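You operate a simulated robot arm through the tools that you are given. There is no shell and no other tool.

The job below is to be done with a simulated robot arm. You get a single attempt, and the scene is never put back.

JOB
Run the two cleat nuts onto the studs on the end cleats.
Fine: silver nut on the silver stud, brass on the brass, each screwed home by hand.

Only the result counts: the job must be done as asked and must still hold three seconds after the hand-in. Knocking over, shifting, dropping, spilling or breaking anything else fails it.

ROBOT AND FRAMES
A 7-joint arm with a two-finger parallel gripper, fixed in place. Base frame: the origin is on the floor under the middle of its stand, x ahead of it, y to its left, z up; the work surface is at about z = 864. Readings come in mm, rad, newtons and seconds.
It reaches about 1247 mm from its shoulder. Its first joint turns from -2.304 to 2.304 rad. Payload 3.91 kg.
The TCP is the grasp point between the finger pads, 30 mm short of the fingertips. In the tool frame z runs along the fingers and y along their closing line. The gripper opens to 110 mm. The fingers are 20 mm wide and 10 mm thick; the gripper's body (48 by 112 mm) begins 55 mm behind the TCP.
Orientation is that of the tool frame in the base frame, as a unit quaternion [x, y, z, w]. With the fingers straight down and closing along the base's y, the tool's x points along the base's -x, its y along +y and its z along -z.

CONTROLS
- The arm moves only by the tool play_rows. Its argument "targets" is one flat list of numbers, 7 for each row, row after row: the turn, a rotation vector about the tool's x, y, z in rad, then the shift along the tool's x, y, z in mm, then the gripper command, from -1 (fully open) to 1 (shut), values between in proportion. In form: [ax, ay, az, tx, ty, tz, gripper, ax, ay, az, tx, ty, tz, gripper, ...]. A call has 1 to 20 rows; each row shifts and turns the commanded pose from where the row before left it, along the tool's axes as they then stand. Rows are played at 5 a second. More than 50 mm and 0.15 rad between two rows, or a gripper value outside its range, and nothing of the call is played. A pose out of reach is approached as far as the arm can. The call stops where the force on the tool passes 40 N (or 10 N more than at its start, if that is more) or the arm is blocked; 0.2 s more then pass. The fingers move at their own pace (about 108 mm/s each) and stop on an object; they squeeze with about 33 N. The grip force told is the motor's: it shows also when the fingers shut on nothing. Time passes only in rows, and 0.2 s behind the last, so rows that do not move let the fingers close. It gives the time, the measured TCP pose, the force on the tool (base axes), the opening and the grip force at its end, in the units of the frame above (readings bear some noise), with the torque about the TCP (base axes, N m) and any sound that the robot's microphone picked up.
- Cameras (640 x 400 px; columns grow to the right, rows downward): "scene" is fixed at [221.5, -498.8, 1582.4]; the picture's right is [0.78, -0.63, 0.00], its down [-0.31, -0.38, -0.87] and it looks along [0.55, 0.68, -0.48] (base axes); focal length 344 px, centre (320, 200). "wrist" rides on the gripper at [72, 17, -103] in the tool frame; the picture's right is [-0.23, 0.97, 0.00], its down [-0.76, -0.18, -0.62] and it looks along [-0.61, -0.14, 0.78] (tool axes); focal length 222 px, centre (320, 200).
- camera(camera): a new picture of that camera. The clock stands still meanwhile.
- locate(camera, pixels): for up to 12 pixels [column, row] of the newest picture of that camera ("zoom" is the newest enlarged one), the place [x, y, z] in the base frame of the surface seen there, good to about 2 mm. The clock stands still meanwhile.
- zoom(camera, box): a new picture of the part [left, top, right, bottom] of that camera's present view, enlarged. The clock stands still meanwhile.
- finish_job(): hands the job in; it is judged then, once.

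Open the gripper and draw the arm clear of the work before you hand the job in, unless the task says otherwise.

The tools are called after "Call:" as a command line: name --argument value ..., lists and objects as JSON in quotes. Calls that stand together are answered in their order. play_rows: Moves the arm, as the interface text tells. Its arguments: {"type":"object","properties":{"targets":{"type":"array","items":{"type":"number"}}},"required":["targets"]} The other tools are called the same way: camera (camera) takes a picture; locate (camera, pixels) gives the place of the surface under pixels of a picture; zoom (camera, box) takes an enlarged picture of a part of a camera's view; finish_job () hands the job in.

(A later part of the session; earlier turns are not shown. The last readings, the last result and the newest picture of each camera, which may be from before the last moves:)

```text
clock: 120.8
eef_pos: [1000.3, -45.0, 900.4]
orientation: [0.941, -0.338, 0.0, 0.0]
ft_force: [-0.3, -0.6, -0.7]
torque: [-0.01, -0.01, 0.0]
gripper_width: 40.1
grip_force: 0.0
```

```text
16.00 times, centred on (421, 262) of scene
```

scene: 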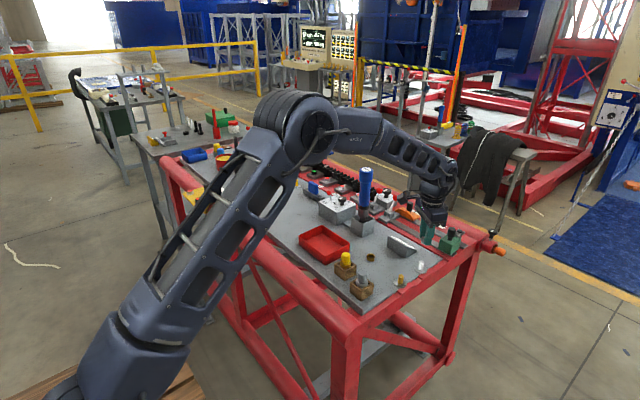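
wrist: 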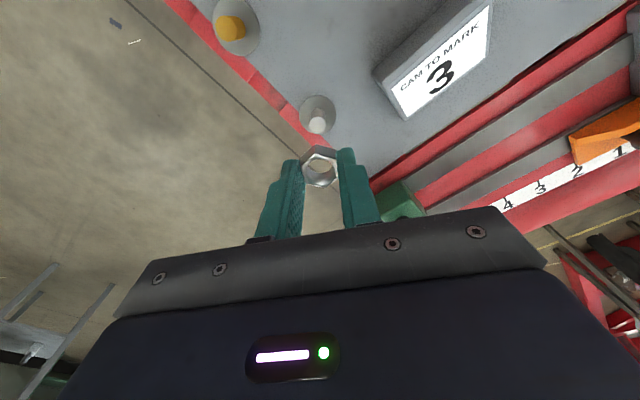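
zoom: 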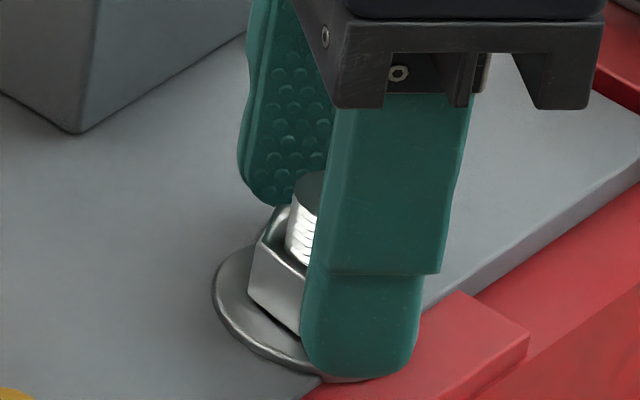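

The nut stays and the pads face the flats again; it is about (+0.8,+1.2) mm from the TCP. I shift there, close and check the forces.

Call:
play_rows --targets '[0, 0, 0, 0.4, 0.6, 0, 0.273, 0, 0, 0, 0.4, 0.6, 0, 0.273, 0, 0, 0, 0, 0, 0, 0.273, 0, 0, 0, 0, 0, 0, 1, 0, 0, 0, 0, 0, 0, 1, 0, 0, 0, 0, 0, 0, 1]'

Call:
zoom --camera "wrist" --box '[280, 135, 360, 185]'

```text
clock: 122.2
eef_pos: [1000.6, -45.9, 901.6]
orientation: [0.941, -0.339, 0.0, 0.0]
ft_force: [4.8, 3.0, 0.6]
torque: [0.08, -0.16, 0.0]
gripper_width: 23.2
grip_force: 33.1
```

```text
8.00 times, centred on (320, 160) of wrist
```

zoom: 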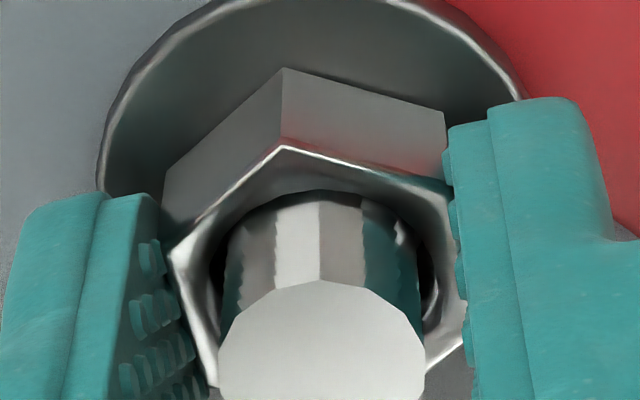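

Centred, with about 5 N sideways. I turn clockwise 1.2 rad with a slight feed and check the forces.

Call:
play_rows --targets '[0, 0, 0.15, 0, 0, 0.03, 1, 0, 0, 0.15, 0, 0, 0.03, 1, 0, 0, 0.15, 0, 0, 0.03, 1, 0, 0, 0.15, 0, 0, 0.03, 1, 0, 0, 0.15, 0, 0, 0.03, 1, 0, 0, 0.15, 0, 0, 0.03, 1, 0, 0, 0.15, 0, 0, 0.03, 1, 0, 0, 0.15, 0, 0, 0.03, 1]'

Call:
zoom --camera "wrist" --box '[280, 135, 360, 185]'

Call:
zoom --camera "scene" --box '[401, 250, 441, 275]'

```text
clock: 124.0
eef_pos: [999.4, -46.0, 901.6]
orientation: [-0.586, 0.811, 0.001, 0.0]
ft_force: [-27.5, 3.2, -1.5]
torque: [0.13, 0.69, 0.04]
gripper_width: 23.4
grip_force: 32.9
```

```text
8.00 times, centred on (320, 160) of wrist
```

zoom: 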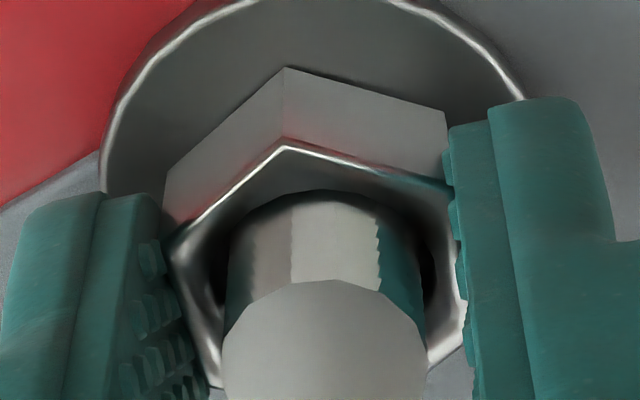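

```text
16.00 times, centred on (421, 262) of scene
```

zoom: 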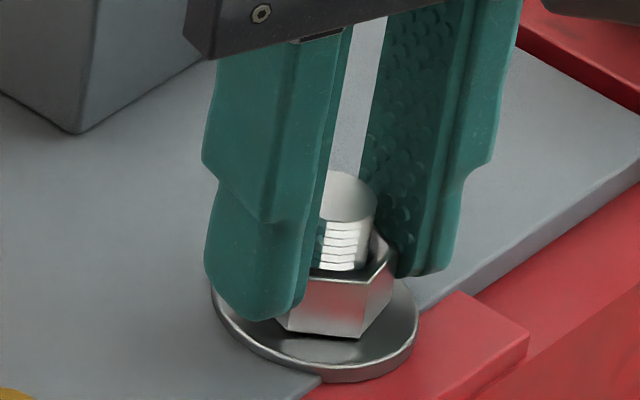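

Same side load as before at this yaw. I relieve it (+0.2,+1.15 tool) and go on clockwise 1.05 rad.

Call:
play_rows --targets '[0, 0, 0, 0.1, 0.6, 0, 1, 0, 0, 0, 0.1, 0.55, 0, 1, 0, 0, 0, 0, 0, 0, 1, 0, 0, 0.15, 0, 0, 0.03, 1, 0, 0, 0.15, 0, 0, 0.03, 1, 0, 0, 0.15, 0, 0, 0.03, 1, 0, 0, 0.15, 0, 0, 0.03, 1, 0, 0, 0.15, 0, 0, 0.03, 1, 0, 0, 0.15, 0, 0, 0.03, 1, 0, 0, 0.15, 0, 0, 0.03, 1]'

Call:
zoom --camera "wrist" --box '[280, 135, 360, 185]'

Call:
zoom --camera "scene" --box '[401, 250, 441, 275]'

```text
clock: 126.2
eef_pos: [999.0, -45.1, 900.3]
orientation: [-0.1, 0.995, -0.001, 0.0]
ft_force: [5.5, -4.6, -0.2]
torque: [-0.16, -0.17, 0.03]
gripper_width: 23.3
grip_force: 32.8
```

```text
8.00 times, centred on (320, 160) of wrist
```

zoom: 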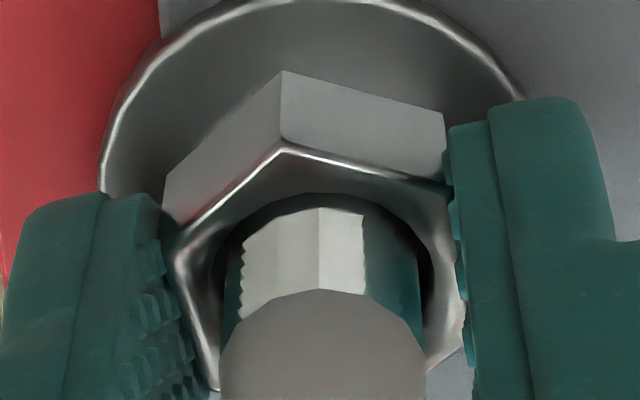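

```text
16.00 times, centred on (421, 262) of scene
```

zoom: 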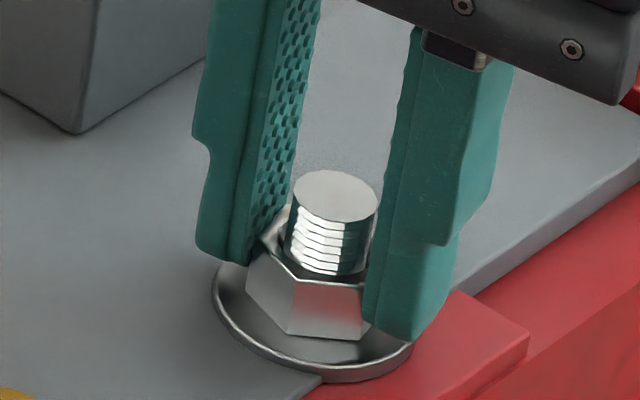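

Close now, with forces around 7 N. I continue clockwise 1.05 rad with the same slight feed.

Call:
play_rows --targets '[0, 0, 0.15, 0, 0, 0.02, 1, 0, 0, 0.15, 0, 0, 0.02, 1, 0, 0, 0.15, 0, 0, 0.02, 1, 0, 0, 0.15, 0.1, 0.1, 0.02, 1, 0, 0, 0.15, 0.1, 0.1, 0.02, 1, 0, 0, 0.15, 0.1, 0.1, 0.02, 1, 0, 0, 0.15, 0, 0, 0.02, 1]'

Call:
zoom --camera "wrist" --box '[280, 135, 360, 185]'

Call:
zoom --camera "scene" --box '[401, 250, 441, 275]'

```text
clock: 127.8
eef_pos: [1000.4, -43.2, 903.0]
orientation: [0.412, 0.911, 0.0, 0.0]
ft_force: [-3.1, 3.2, -1.6]
torque: [0.13, 0.1, 0.04]
gripper_width: 23.2
grip_force: 32.8
```

```text
8.00 times, centred on (320, 160) of wrist
```

zoom: 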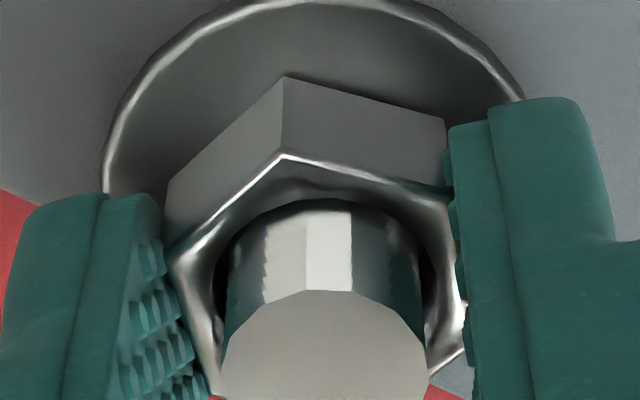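

```text
16.00 times, centred on (421, 262) of scene
```

zoom: 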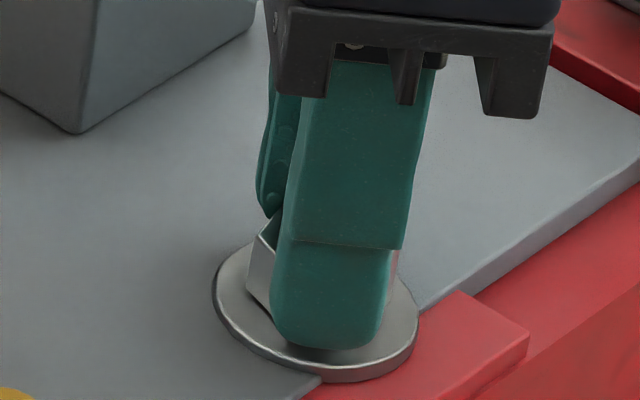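

Forces are low; torque about z is about 0.04 N·m. I keep turning clockwise 1.05 rad and watch for the torque at seating.

Call:
play_rows --targets '[0, 0, 0.15, 0, 0, 0.02, 1, 0, 0, 0.15, 0, 0.1, 0.02, 1, 0, 0, 0.15, 0, 0.1, 0.02, 1, 0, 0, 0.15, 0, 0.1, 0.02, 1, 0, 0, 0.15, 0, 0.1, 0.02, 1, 0, 0, 0.15, 0, 0, 0.02, 1, 0, 0, 0.15, 0, 0, 0.02, 1]'

Call:
zoom --camera "wrist" --box '[280, 135, 360, 185]'

Call:
zoom --camera "scene" --box '[401, 250, 441, 275]'

```text
clock: 129.4
eef_pos: [999.4, -45.3, 901.3]
orientation: [0.814, 0.58, 0.0, 0.0]
ft_force: [24.0, -3.2, 0.0]
torque: [-0.22, -0.57, -0.02]
gripper_width: 23.3
grip_force: 32.2
```

```text
8.00 times, centred on (320, 160) of wrist
```

zoom: 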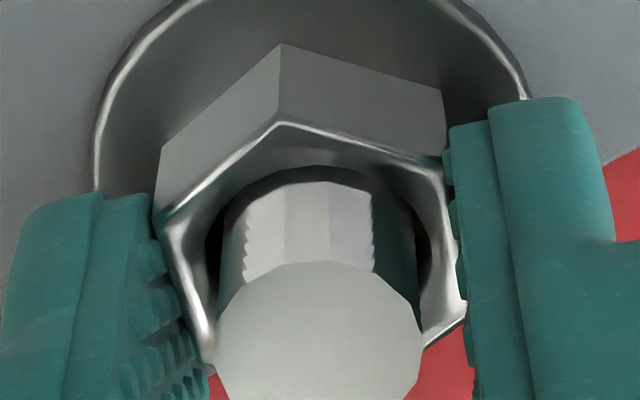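

```text
16.00 times, centred on (421, 262) of scene
```

zoom: 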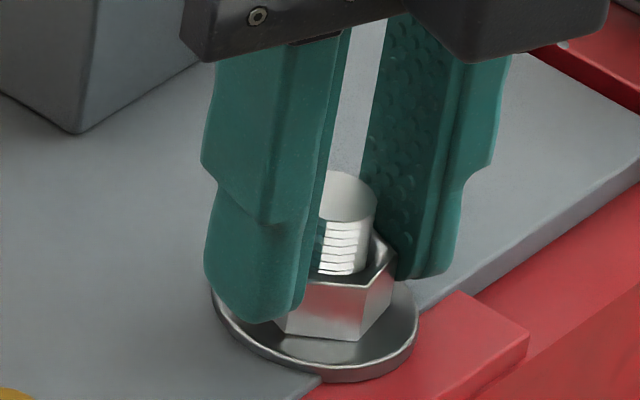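

The nut's bottom edge is now at (345,341) in the scene zoom, where it was when touching the washer. I release it and look closely at the seating.

Call:
play_rows --targets '[0, 0, 0, 0, 0, 0, 0.273, 0, 0, 0, 0, 0, 0, 0.273, 0, 0, 0, 0, 0, 0, 0.273, 0, 0, 0, 0, 0, 0, 0.273]'

Call:
zoom --camera "scene" --box '[401, 250, 441, 275]'

Call:
zoom --camera "wrist" --box '[260, 122, 380, 197]'

```text
clock: 130.4
eef_pos: [999.6, -44.7, 901.8]
orientation: [0.813, 0.583, 0.0, 0.0]
ft_force: [0.5, 0.3, 0.1]
torque: [0.01, 0.01, 0.02]
gripper_width: 40.0
grip_force: 0.1
```

```text
16.00 times, centred on (421, 262) of scene
```

zoom: 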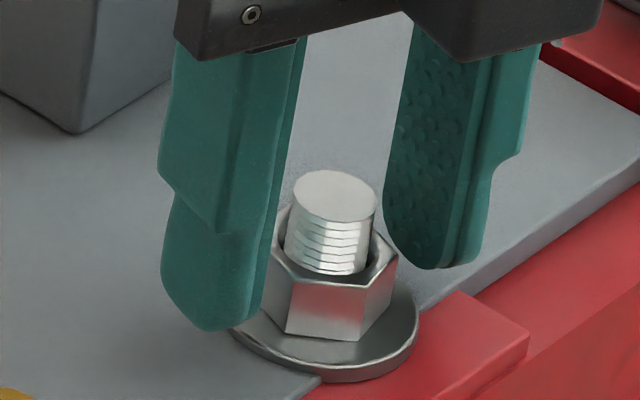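

```text
5.33 times, centred on (320, 160) of wrist
```

zoom: 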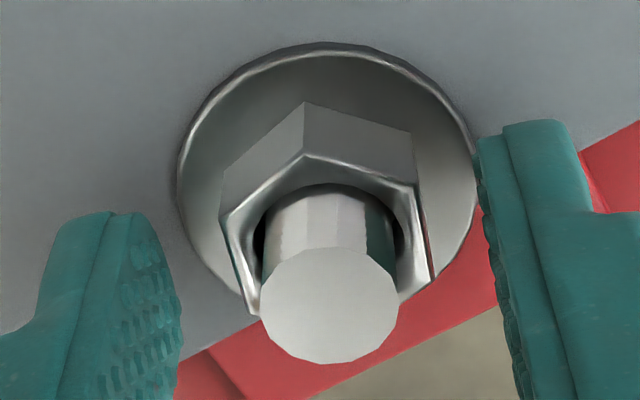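

The nut is nearly home (perhaps 0.3–0.5 mm left). I shift +0.95 mm in tool y, re-grip here and turn clockwise another 0.75 rad, watching the torque.

Call:
play_rows --targets '[0, 0, 0, 0, 0.95, 0, 0.273, 0, 0, 0, 0, 0, 0, 0.273, 0, 0, 0, 0, 0, 0, 1, 0, 0, 0, 0, 0, 0, 1, 0, 0, 0, 0, 0, 0, 1]'

Call:
play_rows --targets '[0, 0, 0.15, 0, 0, 0, 1, 0, 0, 0.15, 0, 0, 0, 1, 0, 0, 0.15, 0, 0, 0, 1, 0, 0, 0.15, 0, 0, 0, 1, 0, 0, 0.15, 0, 0, 0, 1]'

Call:
zoom --camera "scene" --box '[401, 250, 441, 275]'

Call:
zoom --camera "wrist" --box '[280, 135, 360, 185]'

```text
clock: 131.6
eef_pos: [999.1, -45.5, 901.1]
orientation: [0.813, 0.583, 0.0, 0.001]
ft_force: [6.9, -1.5, 0.7]
torque: [0.02, -0.19, 0.0]
gripper_width: 23.4
grip_force: 33.2
```

```text
clock: 132.8
eef_pos: [1000.4, -45.1, 901.3]
orientation: [0.97, 0.244, 0.0, 0.0]
ft_force: [-10.0, 9.4, 0.3]
torque: [0.27, 0.25, 0.07]
gripper_width: 26.3
grip_force: 32.3
```

```text
16.00 times, centred on (421, 262) of scene
```

zoom: 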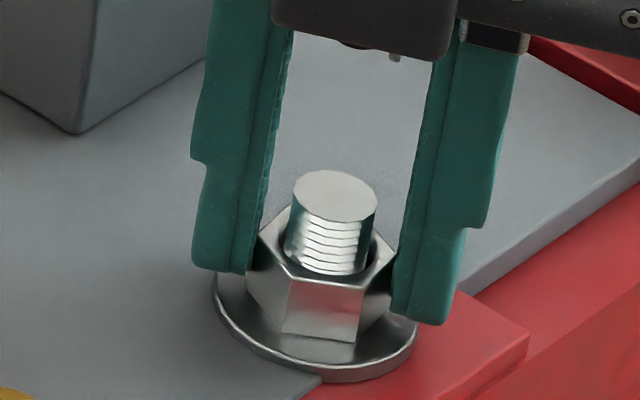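

```text
8.00 times, centred on (320, 160) of wrist
```

zoom: 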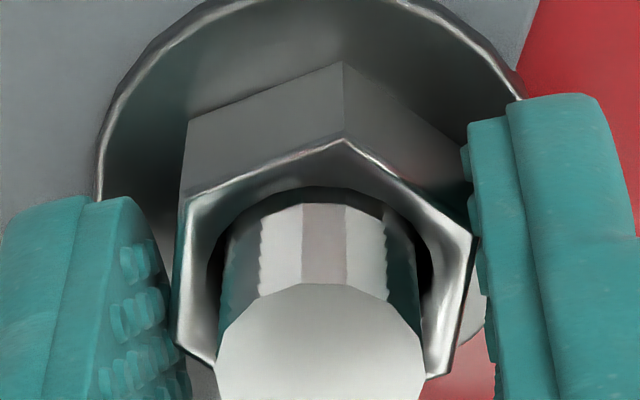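

The pads have started to ride over the nut's corners (width 26.3 mm, nut lagging by about 20°), so the nut has stopped turning: it is seated. I check once more: open, turn back 0.4 rad, re-grip on the flats and turn 0.3 rad.

Call:
play_rows --targets '[0, 0, 0, 0, 0, 0, 0.273, 0, 0, 0, 0, 0, 0, 0.273, 0, 0, -0.14, 0, 0, 0, 0.273, 0, 0, -0.14, 0, 0, 0, 0.273, 0, 0, -0.12, 0, 0, 0, 0.273, 0, 0, 0, 0, 0, 0, 0.273, 0, 0, 0, 0, 0, 0, 1, 0, 0, 0, 0, 0, 0, 1, 0, 0, 0, 0, 0, 0, 1]'

Call:
zoom --camera "wrist" --box '[280, 135, 360, 185]'

Call:
play_rows --targets '[0, 0, 0.1, 0, 0, 0, 1, 0, 0, 0.1, 0, 0, 0, 1, 0, 0, 0.1, 0, 0, 0, 1, 0, 0, 0, 0, 0, 0, 1]'

Call:
zoom --camera "wrist" --box '[280, 135, 360, 185]'

Call:
zoom --camera "scene" --box '[401, 250, 441, 275]'

```text
clock: 134.8
eef_pos: [1000.2, -45.2, 901.9]
orientation: [0.901, 0.433, 0.0, 0.001]
ft_force: [-17.0, 7.6, 3.2]
torque: [0.26, 0.54, 0.13]
gripper_width: 25.9
grip_force: 32.5
```

```text
8.00 times, centred on (320, 160) of wrist
```

zoom: 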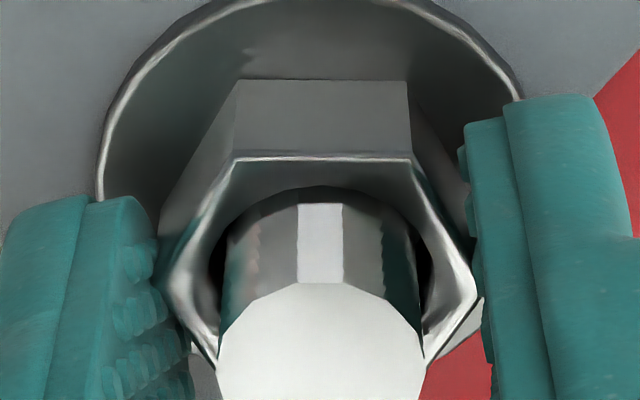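

```text
clock: 135.8
eef_pos: [999.9, -45.4, 900.7]
orientation: [0.956, 0.292, 0.0, -0.001]
ft_force: [-4.4, 5.1, -0.1]
torque: [0.26, 0.22, 0.17]
gripper_width: 26.5
grip_force: 32.7
```

```text
8.00 times, centred on (320, 160) of wrist
```

zoom: 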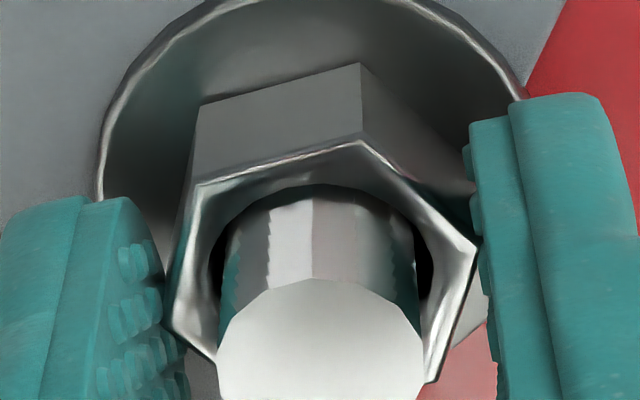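

```text
16.00 times, centred on (421, 262) of scene
```

zoom: 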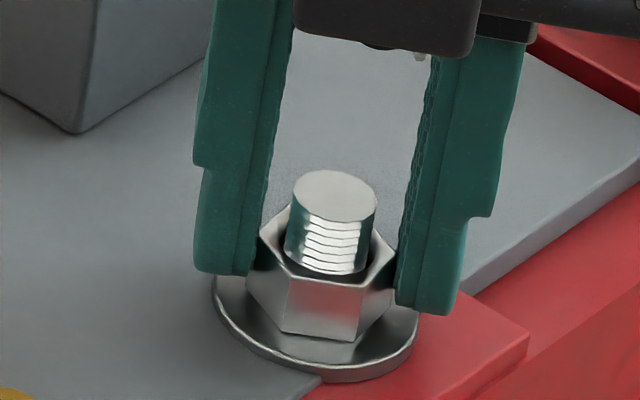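

The nut held still at about yaw 117° while the pads rode over its corners with 0.17 N·m. I align the pads with the flats properly (turn back 0.51 rad), grip, and give one firm clockwise nudge.

Call:
play_rows --targets '[0, 0, 0, 0, 0, 0, 0.273, 0, 0, 0, 0, 0, 0, 0.273, 0, 0, -0.13, 0, 0, 0, 0.273, 0, 0, -0.13, 0, 0, 0, 0.273, 0, 0, -0.13, 0, 0, 0, 0.273, 0, 0, -0.12, 0, 0, 0, 0.273, 0, 0, 0, 0, 0, 0, 0.273, 0, 0, 0, 0, 0, 0, 0.273]'

Call:
zoom --camera "wrist" --box '[260, 122, 380, 197]'

Call:
zoom --camera "scene" --box '[401, 250, 441, 275]'

```text
clock: 137.6
eef_pos: [1000.5, -45.7, 900.9]
orientation: [0.851, 0.524, 0.001, 0.0]
ft_force: [0.8, 0.1, 0.0]
torque: [0.01, 0.02, 0.01]
gripper_width: 40.0
grip_force: 0.1
```

```text
5.33 times, centred on (320, 160) of wrist
```

zoom: 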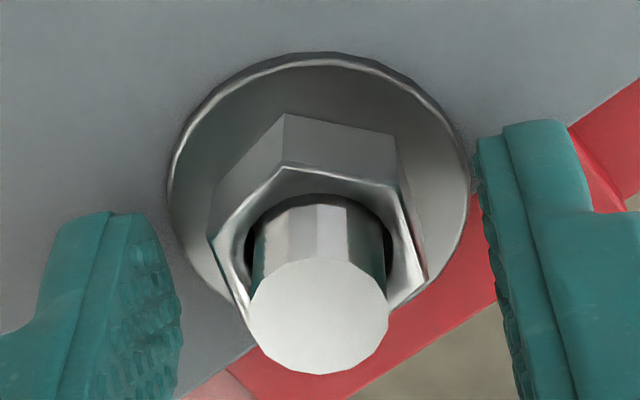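

```text
16.00 times, centred on (421, 262) of scene
```

zoom: 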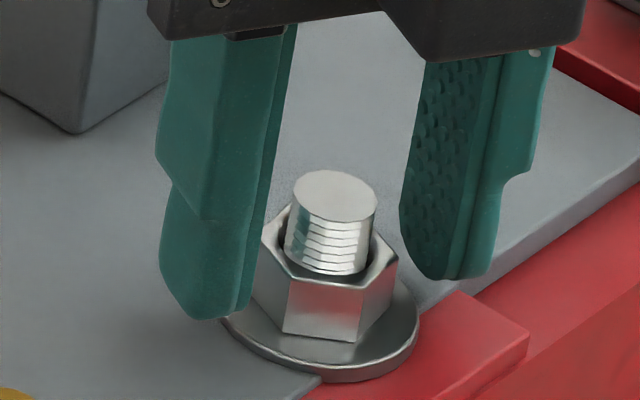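

The pads face the flats within a few degrees. I close and give a firm 0.2 rad clockwise nudge, reading width and torque.

Call:
play_rows --targets '[0, 0, 0, 0, 0, 0, 1, 0, 0, 0, 0, 0, 0, 1, 0, 0, 0, 0, 0, 0, 1]'

Call:
play_rows --targets '[0, 0, 0.07, 0, 0, 0, 1, 0, 0, 0.07, 0, 0, 0, 1, 0, 0, 0, 0, 0, 0, 1]'

Call:
play_rows --targets '[0, 0, 0.07, 0, 0, 0, 1, 0, 0, 0.07, 0, 0, 0, 1, 0, 0, 0, 0, 0, 0, 1]'

Call:
zoom --camera "wrist" --box '[280, 135, 360, 185]'

Call:
zoom --camera "scene" --box '[401, 250, 441, 275]'

```text
clock: 138.4
eef_pos: [1000.7, -45.2, 901.6]
orientation: [0.851, 0.525, -0.001, 0.0]
ft_force: [-2.6, -0.2, -0.2]
torque: [0.02, 0.12, 0.22]
gripper_width: 23.9
grip_force: 32.7
```

```text
clock: 139.2
eef_pos: [999.3, -45.1, 901.5]
orientation: [0.886, 0.463, 0.0, 0.0]
ft_force: [-3.0, 0.0, 0.4]
torque: [-0.01, 0.18, 0.52]
gripper_width: 24.8
grip_force: 33.1
```

```text
clock: 140.0
eef_pos: [999.7, -45.8, 900.2]
orientation: [0.916, 0.4, 0.001, 0.0]
ft_force: [10.3, -3.8, -0.5]
torque: [-0.13, -0.11, 0.45]
gripper_width: 26.2
grip_force: 32.9
```

```text
8.00 times, centred on (320, 160) of wrist
```

zoom: 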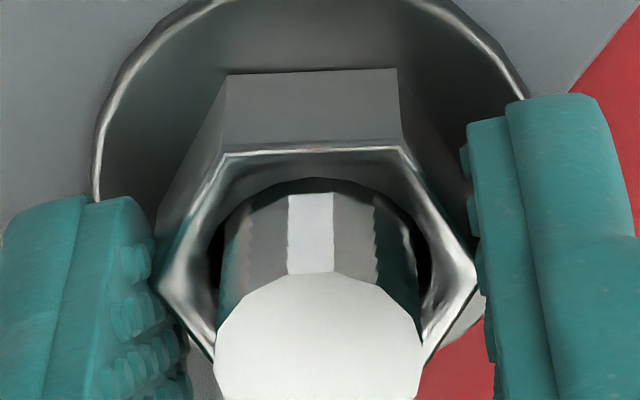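

```text
16.00 times, centred on (421, 262) of scene
```

zoom: 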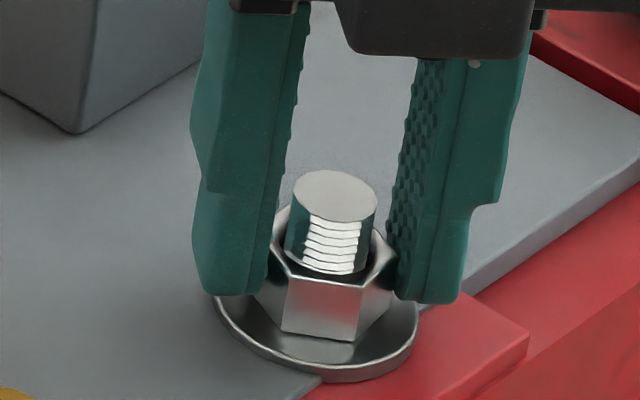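

With 0.5 N·m applied the nut no longer turns: the silver nut is home. I open, lift straight up about 98 mm and start swinging the yaw back toward -150° for the brass nut.

Call:
play_rows --targets '[0, 0, 0, 0, 0, 0, 0.2, 0, 0, 0, 0, 0, 0, 0.2, 0, 0, 0, 0, 0, -8, 0.2, 0, 0, 0, 0, 0, -20, 0.2, 0, 0, 0, 0, 0, -35, 0.2, 0, 0, 0, 0, 0, -35, 0.2, 0, 0, -0.1496, 0, 0, 0, 0.09, 0, 0, -0.1496, 0, 0, 0, 0.09, 0, 0, -0.1496, 0, 0, 0, 0.09, 0, 0, -0.1496, 0, 0, 0, 0.09, 0, 0, -0.1496, 0, 0, 0, 0.09, 0, 0, -0.1496, 0, 0, 0, 0.09, 0, 0, -0.1496, 0, 0, 0, 0.09, 0, 0, -0.1496, 0, 0, 0, 0.09, 0, 0, -0.1496, 0, 0, 0, 0.09, 0, 0, -0.1496, 0, 0, 0, 0.09, 0, 0, -0.1496, 0, 0, 0, 0.09, 0, 0, -0.1496, 0, 0, 0, 0.09, 0, 0, -0.1496, 0, 0, 0, 0.09, 0, 0, -0.1496, 0, 0, 0, 0.09]'

Call:
play_rows --targets '[0, 0, -0.1496, 0, 0, 0, 0.09, 0, 0, -0.1496, 0, 0, 0, 0.09, 0, 0, -0.1496, 0, 0, 0, 0.09, 0, 0, -0.1496, 0, 0, 0, 0.09, 0, 0, -0.1496, 0, 0, 0, 0.09, 0, 0, -0.1496, 0, 0, 0, 0.09, 0, 0, -0.1496, 0, 0, 0, 0.09, 0, 0, -0.1496, 0, 0, 0, 0.09, 0, 0, -0.1496, 0, 0, 0, 0.09, 0, 0, -0.1496, 0, 0, 0, 0.09, 0, 0, -0.1496, 0, 0, 0, 0.09, 0, 0, -0.1496, 0, 0, 0, 0.09, 0, 0, -0.1496, 0, 0, 0, 0.09, 0, 0, -0.1496, 0, 0, 0, 0.09, 0, 0, -0.1496, 0, 0, 0, 0.09, 0, 0, -0.1496, 0, 0, 0, 0.09, 0, 0, -0.1496, 0, 0, 0, 0.09, 0, 0, -0.1496, 0, 0, 0, 0.09, 0, 0, -0.1496, 0, 0, 0, 0.09, 0, 0, 0, 0, 0, 0, 0.09]'

Call:
zoom --camera "scene" --box '[401, 250, 441, 275]'

Call:
camera --camera "scene"

```text
clock: 144.2
eef_pos: [999.9, -44.5, 997.8]
orientation: [0.11, 0.994, 0.001, 0.0]
ft_force: [0.5, 0.0, -0.4]
torque: [-0.02, -0.01, 0.0]
gripper_width: 50.3
grip_force: 0.1
```

```text
clock: 148.4
eef_pos: [999.7, -46.1, 1000.1]
orientation: [0.967, -0.256, 0.0, 0.001]
ft_force: [-0.2, 0.2, 0.7]
torque: [-0.04, 0.0, 0.0]
gripper_width: 50.1
grip_force: 0.0
```

```text
16.00 times, centred on (421, 262) of scene
```

zoom: 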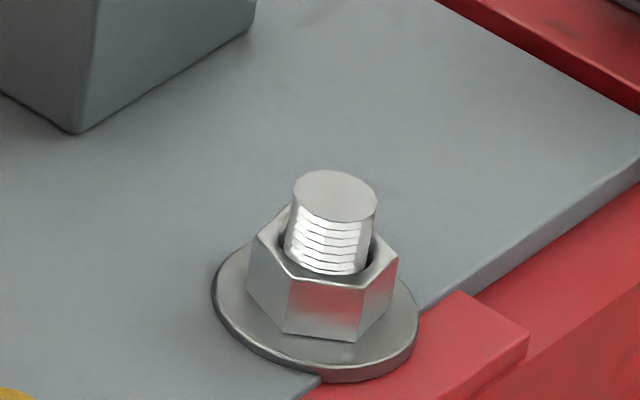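

```text
taken
```

scene: 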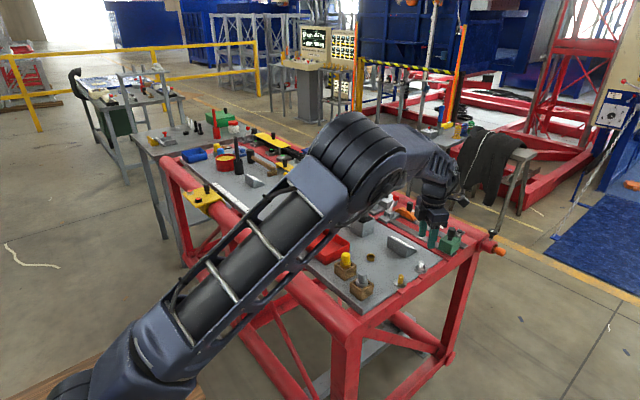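

The silver nut sits flat on its washer. The arm's elbow has swung to a new posture, so I check its clearance to the bench items.

Call:
locate --camera "scene" --pixels '[[350, 160], [320, 200], [380, 190], [300, 235], [400, 170], [405, 150], [330, 230], [260, 290], [290, 250], [345, 205], [437, 175], [375, 205]]'

Call:
zoom --camera "scene" --box '[280, 130, 480, 256]'

```text
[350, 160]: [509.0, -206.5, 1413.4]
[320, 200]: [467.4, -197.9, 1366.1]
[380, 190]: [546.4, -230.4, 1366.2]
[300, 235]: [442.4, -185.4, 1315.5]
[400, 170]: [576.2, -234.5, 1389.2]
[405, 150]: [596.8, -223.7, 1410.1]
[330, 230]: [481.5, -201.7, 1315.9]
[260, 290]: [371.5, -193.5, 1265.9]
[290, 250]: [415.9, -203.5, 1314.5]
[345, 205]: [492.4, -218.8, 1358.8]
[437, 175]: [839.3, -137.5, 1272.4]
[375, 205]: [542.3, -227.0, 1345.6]
```

```text
3.17 times, centred on (380, 193) of scene
```

zoom: 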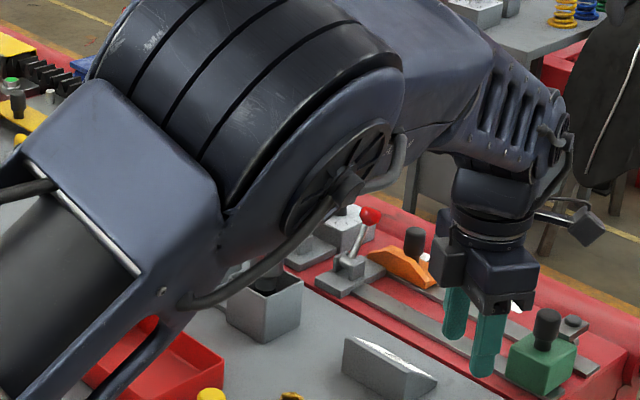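

The elbow is at z ≈ 1400, far above everything. I move above the brass nut at about (915.5, 90, 1000).

Call:
play_rows --targets '[0, 0, 0, -35.2, -18.7, 0, 0.09, 0, 0, 0, -35.2, -18.7, 0, 0.09, 0, 0, 0, -35.2, -18.7, 0, 0.09, 0, 0, 0, -35.2, -18.7, 0, 0.09, 0, 0, 0, 0, 0, 0, 0.09, 0, 0, 0, 0, 0, 0, 0.09]'

Call:
camera --camera "wrist"

Call:
zoom --camera "wrist" --box '[280, 95, 360, 145]'

```text
clock: 149.8
eef_pos: [914.7, 91.1, 999.5]
orientation: [0.966, -0.258, 0.0, 0.0]
ft_force: [0.2, 0.2, -0.2]
torque: [0.01, 0.0, 0.0]
gripper_width: 50.2
grip_force: 0.1
```

```text
taken
```

wrist: 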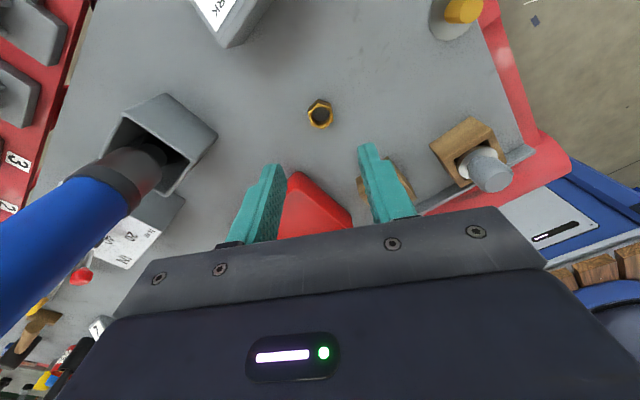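

```text
8.00 times, centred on (320, 120) of wrist
```

zoom: 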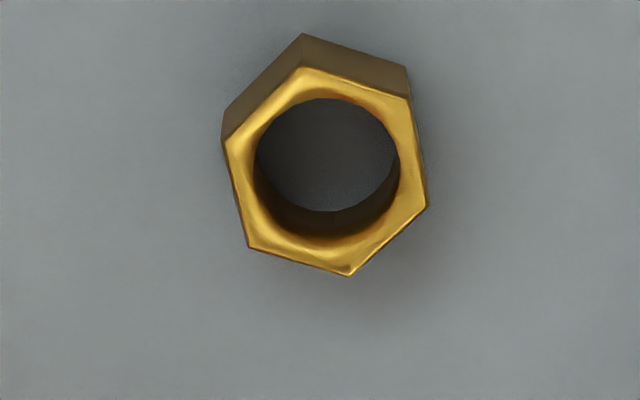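

The brass nut's flats are parallel to the pads, and its centre is about (+1.8,+1.8) mm off. I correct while descending 63 mm and check again.

Call:
play_rows --targets '[0, 0, 0, 0.9, 0.9, 30, 0.09, 0, 0, 0, 0.9, 0.9, 33, 0.09, 0, 0, 0, 0, 0, 0, 0.09, 0, 0, 0, 0, 0, 0, 0.09]'

Call:
zoom --camera "wrist" --box '[280, 120, 360, 170]'

```text
clock: 150.8
eef_pos: [917.9, 87.0, 935.1]
orientation: [0.966, -0.257, 0.0, 0.0]
ft_force: [0.2, -0.6, 0.3]
torque: [-0.03, -0.04, -0.01]
gripper_width: 49.9
grip_force: 0.0
```

```text
8.00 times, centred on (320, 145) of wrist
```

zoom: 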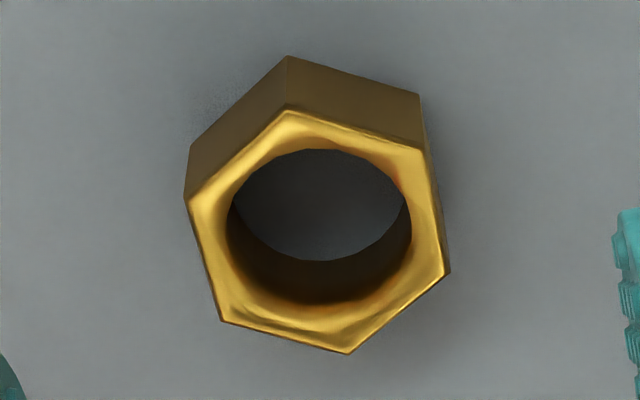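

The nut is now about 2 mm toward the tool's -x. I correct -1.8 mm, descend to grasp height and look before closing.

Call:
play_rows --targets '[0, 0, 0, -1.8, 0.2, 20, 0.09, 0, 0, 0, 0, 0, 19, 0.09, 0, 0, 0, 0, 0, 0, 0.09, 0, 0, 0, 0, 0, 0, 0.09]'

Call:
zoom --camera "wrist" --box '[280, 135, 360, 185]'

```text
clock: 151.8
eef_pos: [913.0, 86.8, 898.0]
orientation: [0.966, -0.258, 0.0, 0.001]
ft_force: [-0.6, 0.5, 0.5]
torque: [0.0, 0.0, -0.03]
gripper_width: 50.3
grip_force: 0.0
```

```text
8.00 times, centred on (320, 160) of wrist
```

zoom: 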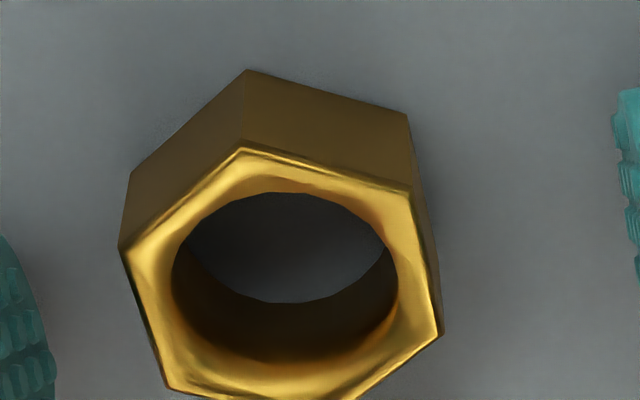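

The nut sits about 3.3 mm toward the tool's -y. I correct -3.2 mm and close on it.

Call:
play_rows --targets '[0, 0, 0, 0, -3.2, 0, 0.09, 0, 0, 0, 0, 0, 0, 0.09, 0, 0, 0, 0, 0, 0, 0.09, 0, 0, 0, 0, 0, 0, 0.09]'

Call:
zoom --camera "wrist" --box '[280, 135, 360, 185]'

```text
clock: 152.8
eef_pos: [915.9, 91.5, 898.3]
orientation: [0.966, -0.258, 0.0, 0.0]
ft_force: [0.1, -0.1, 0.2]
torque: [-0.03, 0.0, 0.01]
gripper_width: 50.3
grip_force: 0.1
```

```text
8.00 times, centred on (320, 160) of wrist
```

zoom: 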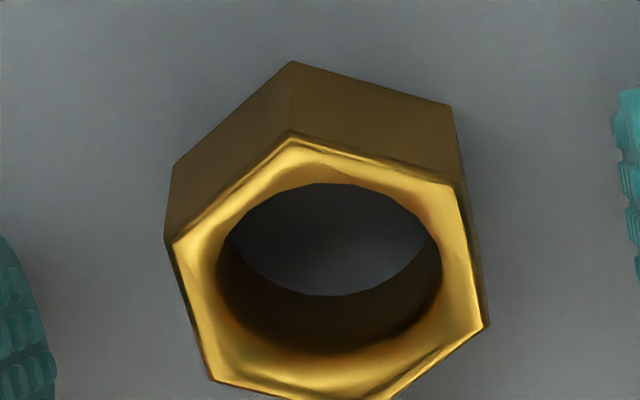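

Almost centred; the nut is about +1 mm in tool x. I move (+1.0,+0.3) and close.

Call:
play_rows --targets '[0, 0, 0, 1.0, 0.3, 0, 0.09, 0, 0, 0, 0, 0, 0, 0.09, 0, 0, 0, 0, 0, 0, 0.09, 0, 0, 0, 0, 0, 0, 0.5, 0, 0, 0, 0, 0, 0, 1, 0, 0, 0, 0, 0, 0, 1, 0, 0, 0, 0, 0, 0, 1]'

Call:
zoom --camera "wrist" --box '[280, 135, 360, 185]'

```text
clock: 154.4
eef_pos: [916.3, 88.7, 897.7]
orientation: [0.966, -0.258, 0.0, 0.0]
ft_force: [-0.9, 0.3, -0.1]
torque: [0.02, -0.02, 0.02]
gripper_width: 23.1
grip_force: 32.9
```

```text
8.00 times, centred on (320, 160) of wrist
```

zoom: 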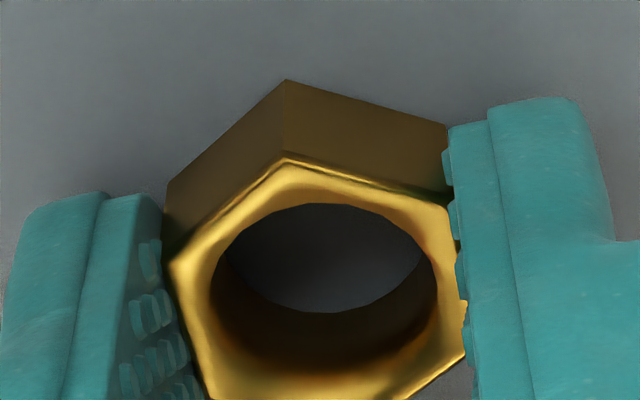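

Brass nut gripped squarely (corner at (286,157)). I lift 103 mm and carry it above the brass stud near (900.8, -45.4).

Call:
play_rows --targets '[0, 0, 0, 0, 0, -15, 1, 0, 0, 0, 0, 0, -30, 1, 0, 0, 0, 0, 0, -35, 1, 0, 0, 0, 0, 0, -23, 1, 0, 0, 0, 13.6, 31.05, 0, 1, 0, 0, 0, 13.6, 31.05, 0, 1, 0, 0, 0, 13.6, 31.05, 0, 1, 0, 0, 0, 13.6, 31.05, 0, 1, 0, 0, 0, 0, 0, 0, 1, 0, 0, 0, 0, 0, 0, 1]'

Call:
camera --camera "wrist"

Call:
camera --camera "scene"

```text
clock: 156.6
eef_pos: [900.7, -46.5, 996.2]
orientation: [0.966, -0.258, 0.0, 0.0]
ft_force: [0.5, 0.2, -0.2]
torque: [-0.02, 0.01, 0.03]
gripper_width: 23.3
grip_force: 33.1
```

```text
taken
```

wrist: 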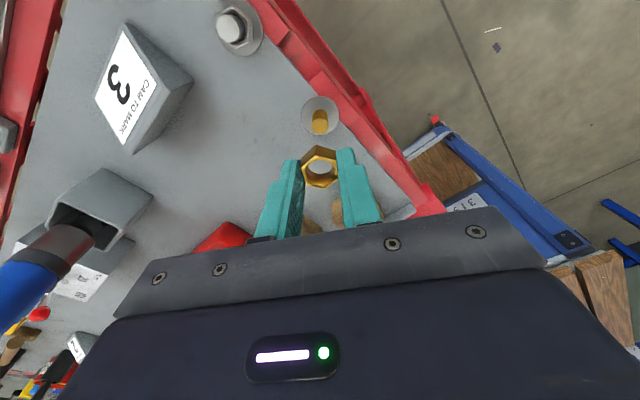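

```text
taken
```

scene: 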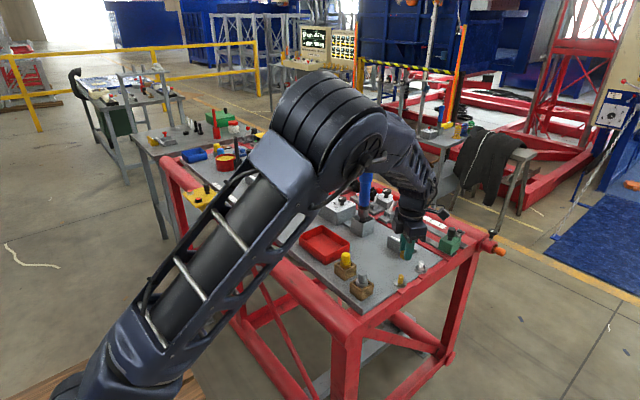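

The brass stud shows at about (320,122). I zoom for the fine offset.

Call:
zoom --camera "wrist" --box '[280, 100, 360, 150]'

```text
8.00 times, centred on (320, 125) of wrist
```

zoom: 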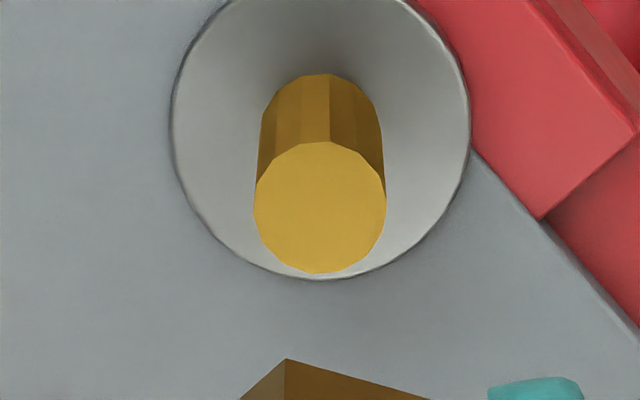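

The stud is about (-1.1,-0.6) mm off in the tool frame. I correct, lower 60 mm and check from both cameras.

Call:
play_rows --targets '[0, 0, 0, -0.6, -0.3, 30, 1, 0, 0, 0, -0.5, -0.3, 30, 1, 0, 0, 0, 0, 0, 0, 1, 0, 0, 0, 0, 0, 0, 1]'

Call:
zoom --camera "wrist" --box '[280, 130, 360, 180]'

Call:
zoom --camera "scene" --box '[382, 263, 422, 288]'

```text
clock: 157.6
eef_pos: [902.1, -44.8, 937.5]
orientation: [0.966, -0.258, 0.0, 0.0]
ft_force: [0.0, -0.7, -1.2]
torque: [0.0, 0.0, 0.02]
gripper_width: 23.0
grip_force: 32.7
```

```text
8.00 times, centred on (320, 155) of wrist
```

zoom: 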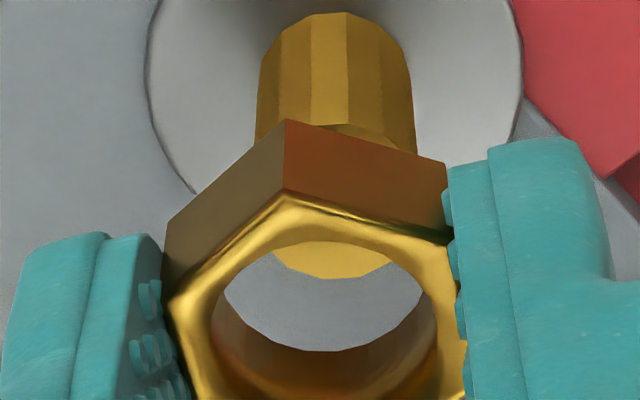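

```text
16.00 times, centred on (402, 276) of scene
```

zoom: 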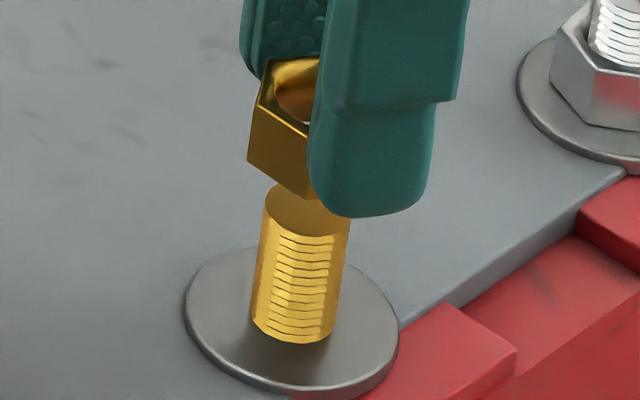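

Both views agree on about -1.1 mm in tool x and +0.5 in y. I correct that while lowering 11 mm.

Call:
play_rows --targets '[0, 0, 0, -1.1, 0.5, 5, 1, 0, 0, 0, 0, 0, 6, 1, 0, 0, 0, 0, 0, 0, 1, 0, 0, 0, 0, 0, 0, 1]'

Call:
zoom --camera "wrist" --box '[280, 135, 360, 185]'

Call:
zoom --camera "scene" --box '[382, 263, 422, 288]'

```text
clock: 158.6
eef_pos: [901.3, -44.8, 927.1]
orientation: [0.966, -0.259, 0.0, 0.0]
ft_force: [-0.3, 0.7, 0.1]
torque: [0.01, -0.01, 0.0]
gripper_width: 23.3
grip_force: 33.1
```

```text
8.00 times, centred on (320, 160) of wrist
```

zoom: 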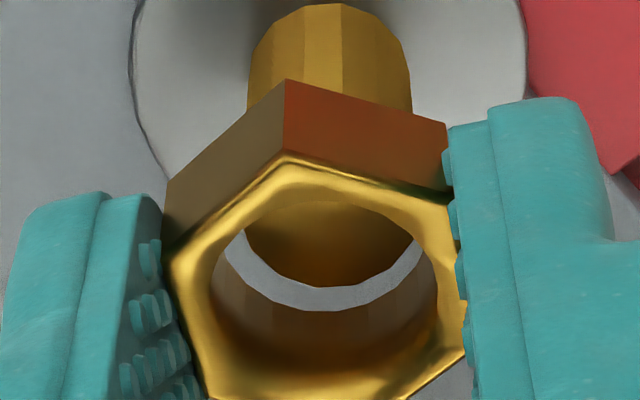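

```text
16.00 times, centred on (402, 276) of scene
```

zoom: 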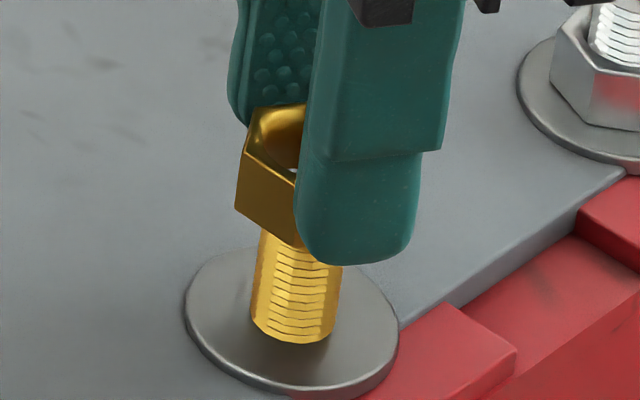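

Well aligned in both views (scene: nut centre (309,201) against 308.9 expected). I lower 10 mm over the stud.

Call:
play_rows --targets '[0, 0, 0, 0, 0.2, 2, 1, 0, 0, 0, 0, 0, 2, 1, 0, 0, 0, 0, 0, 2, 1, 0, 0, 0, 0, 0, 2, 1, 0, 0, 0, 0, 0, 2, 1, 0, 0, 0, 0, 0, 0, 1, 0, 0, 0, 0, 0, 0, 1]'

Call:
zoom --camera "wrist" --box '[280, 135, 360, 185]'

Call:
zoom --camera "scene" --box '[382, 263, 422, 288]'

```text
clock: 160.2
eef_pos: [900.1, -44.3, 919.0]
orientation: [0.966, -0.258, 0.0, 0.0]
ft_force: [0.1, 0.0, -1.1]
torque: [-0.03, -0.03, -0.01]
gripper_width: 23.1
grip_force: 32.9
```

```text
8.00 times, centred on (320, 160) of wrist
```

zoom: 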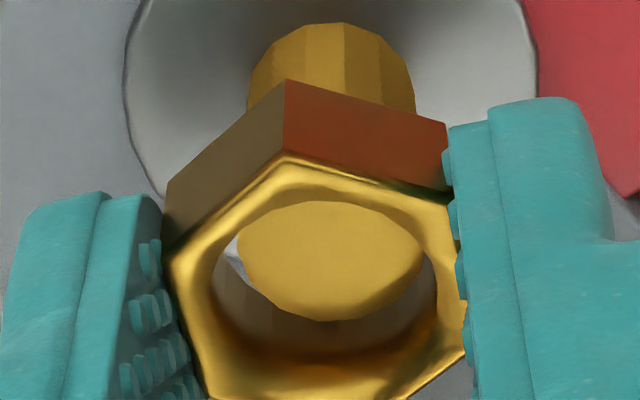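

```text
16.00 times, centred on (402, 276) of scene
```

zoom: 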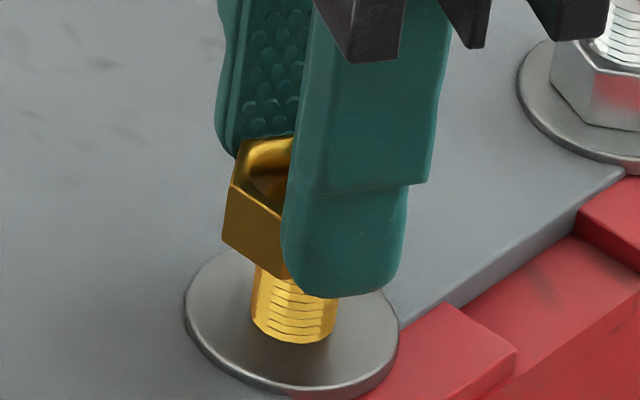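

The nut has drifted: the stud is about +1.4 mm in tool x and +0.9 in y. I correct, then lower another 5 mm.

Call:
play_rows --targets '[0, 0, 0, 1.4, 0.9, 0, 1, 0, 0, 0, 0, 0, 1.5, 1, 0, 0, 0, 0, 0, 1.5, 1, 0, 0, 0, 0, 0, 1.5, 1, 0, 0, 0, 0, 0, 0, 1, 0, 0, 0, 0, 0, 0, 1]'

Call:
zoom --camera "wrist" --box '[280, 135, 360, 185]'

Call:
zoom --camera "scene" --box '[382, 263, 422, 288]'

```text
clock: 161.6
eef_pos: [899.9, -45.8, 914.7]
orientation: [0.966, -0.258, 0.0, 0.001]
ft_force: [0.4, 0.0, 0.1]
torque: [-0.02, 0.01, -0.01]
gripper_width: 23.2
grip_force: 33.2
```

```text
8.00 times, centred on (320, 160) of wrist
```

zoom: 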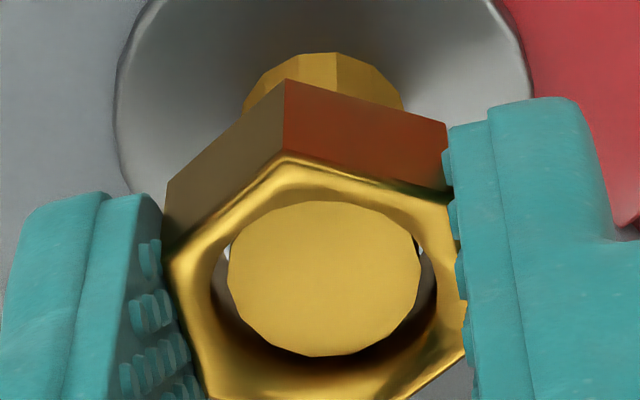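

```text
16.00 times, centred on (402, 276) of scene
```

zoom: 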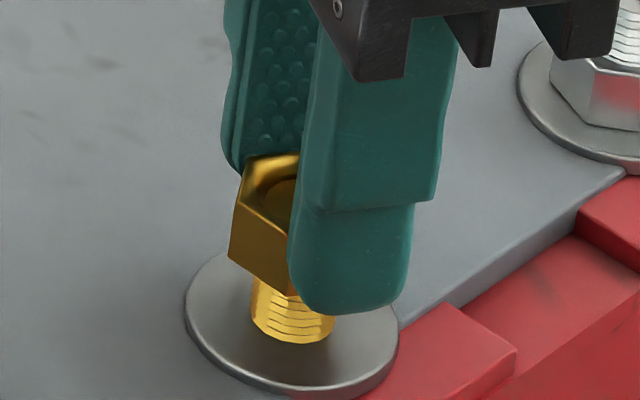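

Well centred (disc 228–422, scene centre 302.5 against 301.3). I lower 6 mm more to just above the thread start.

Call:
play_rows --targets '[0, 0, 0, 0.2, 0.1, 1, 1, 0, 0, 0, 0, 0, 1, 1, 0, 0, 0, 0, 0, 1, 1, 0, 0, 0, 0, 0, 1, 1, 0, 0, 0, 0, 0, 1, 1, 0, 0, 0, 0, 0, 1, 1, 0, 0, 0, 0, 0, 0, 1, 0, 0, 0, 0, 0, 0, 1]'

Call:
zoom --camera "wrist" --box '[280, 135, 360, 185]'

Call:
zoom --camera "scene" --box '[382, 263, 422, 288]'

```text
clock: 163.4
eef_pos: [900.7, -46.7, 909.6]
orientation: [0.966, -0.258, 0.0, -0.001]
ft_force: [-0.4, -0.2, -0.3]
torque: [-0.01, -0.01, 0.01]
gripper_width: 23.1
grip_force: 32.9
```

```text
8.00 times, centred on (320, 160) of wrist
```

zoom: 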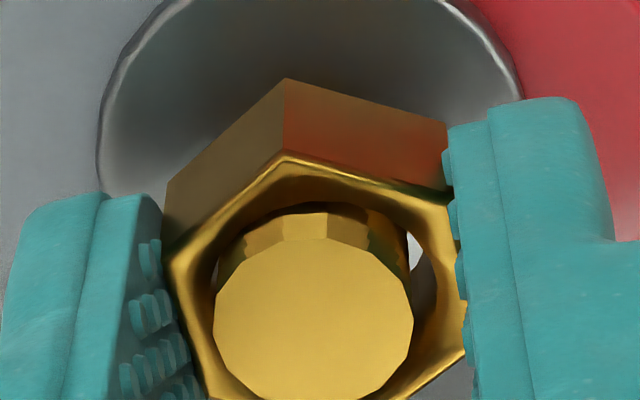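

```text
16.00 times, centred on (402, 276) of scene
```

zoom: 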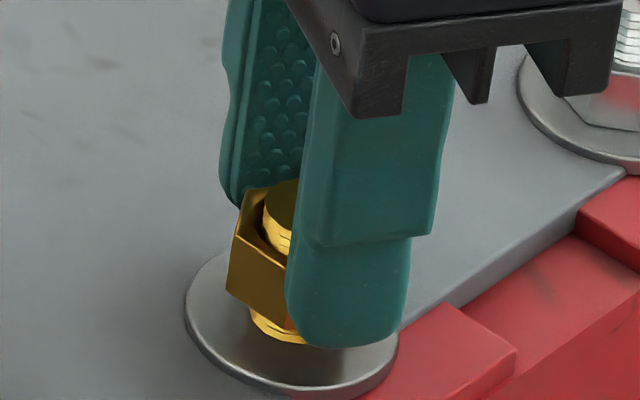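

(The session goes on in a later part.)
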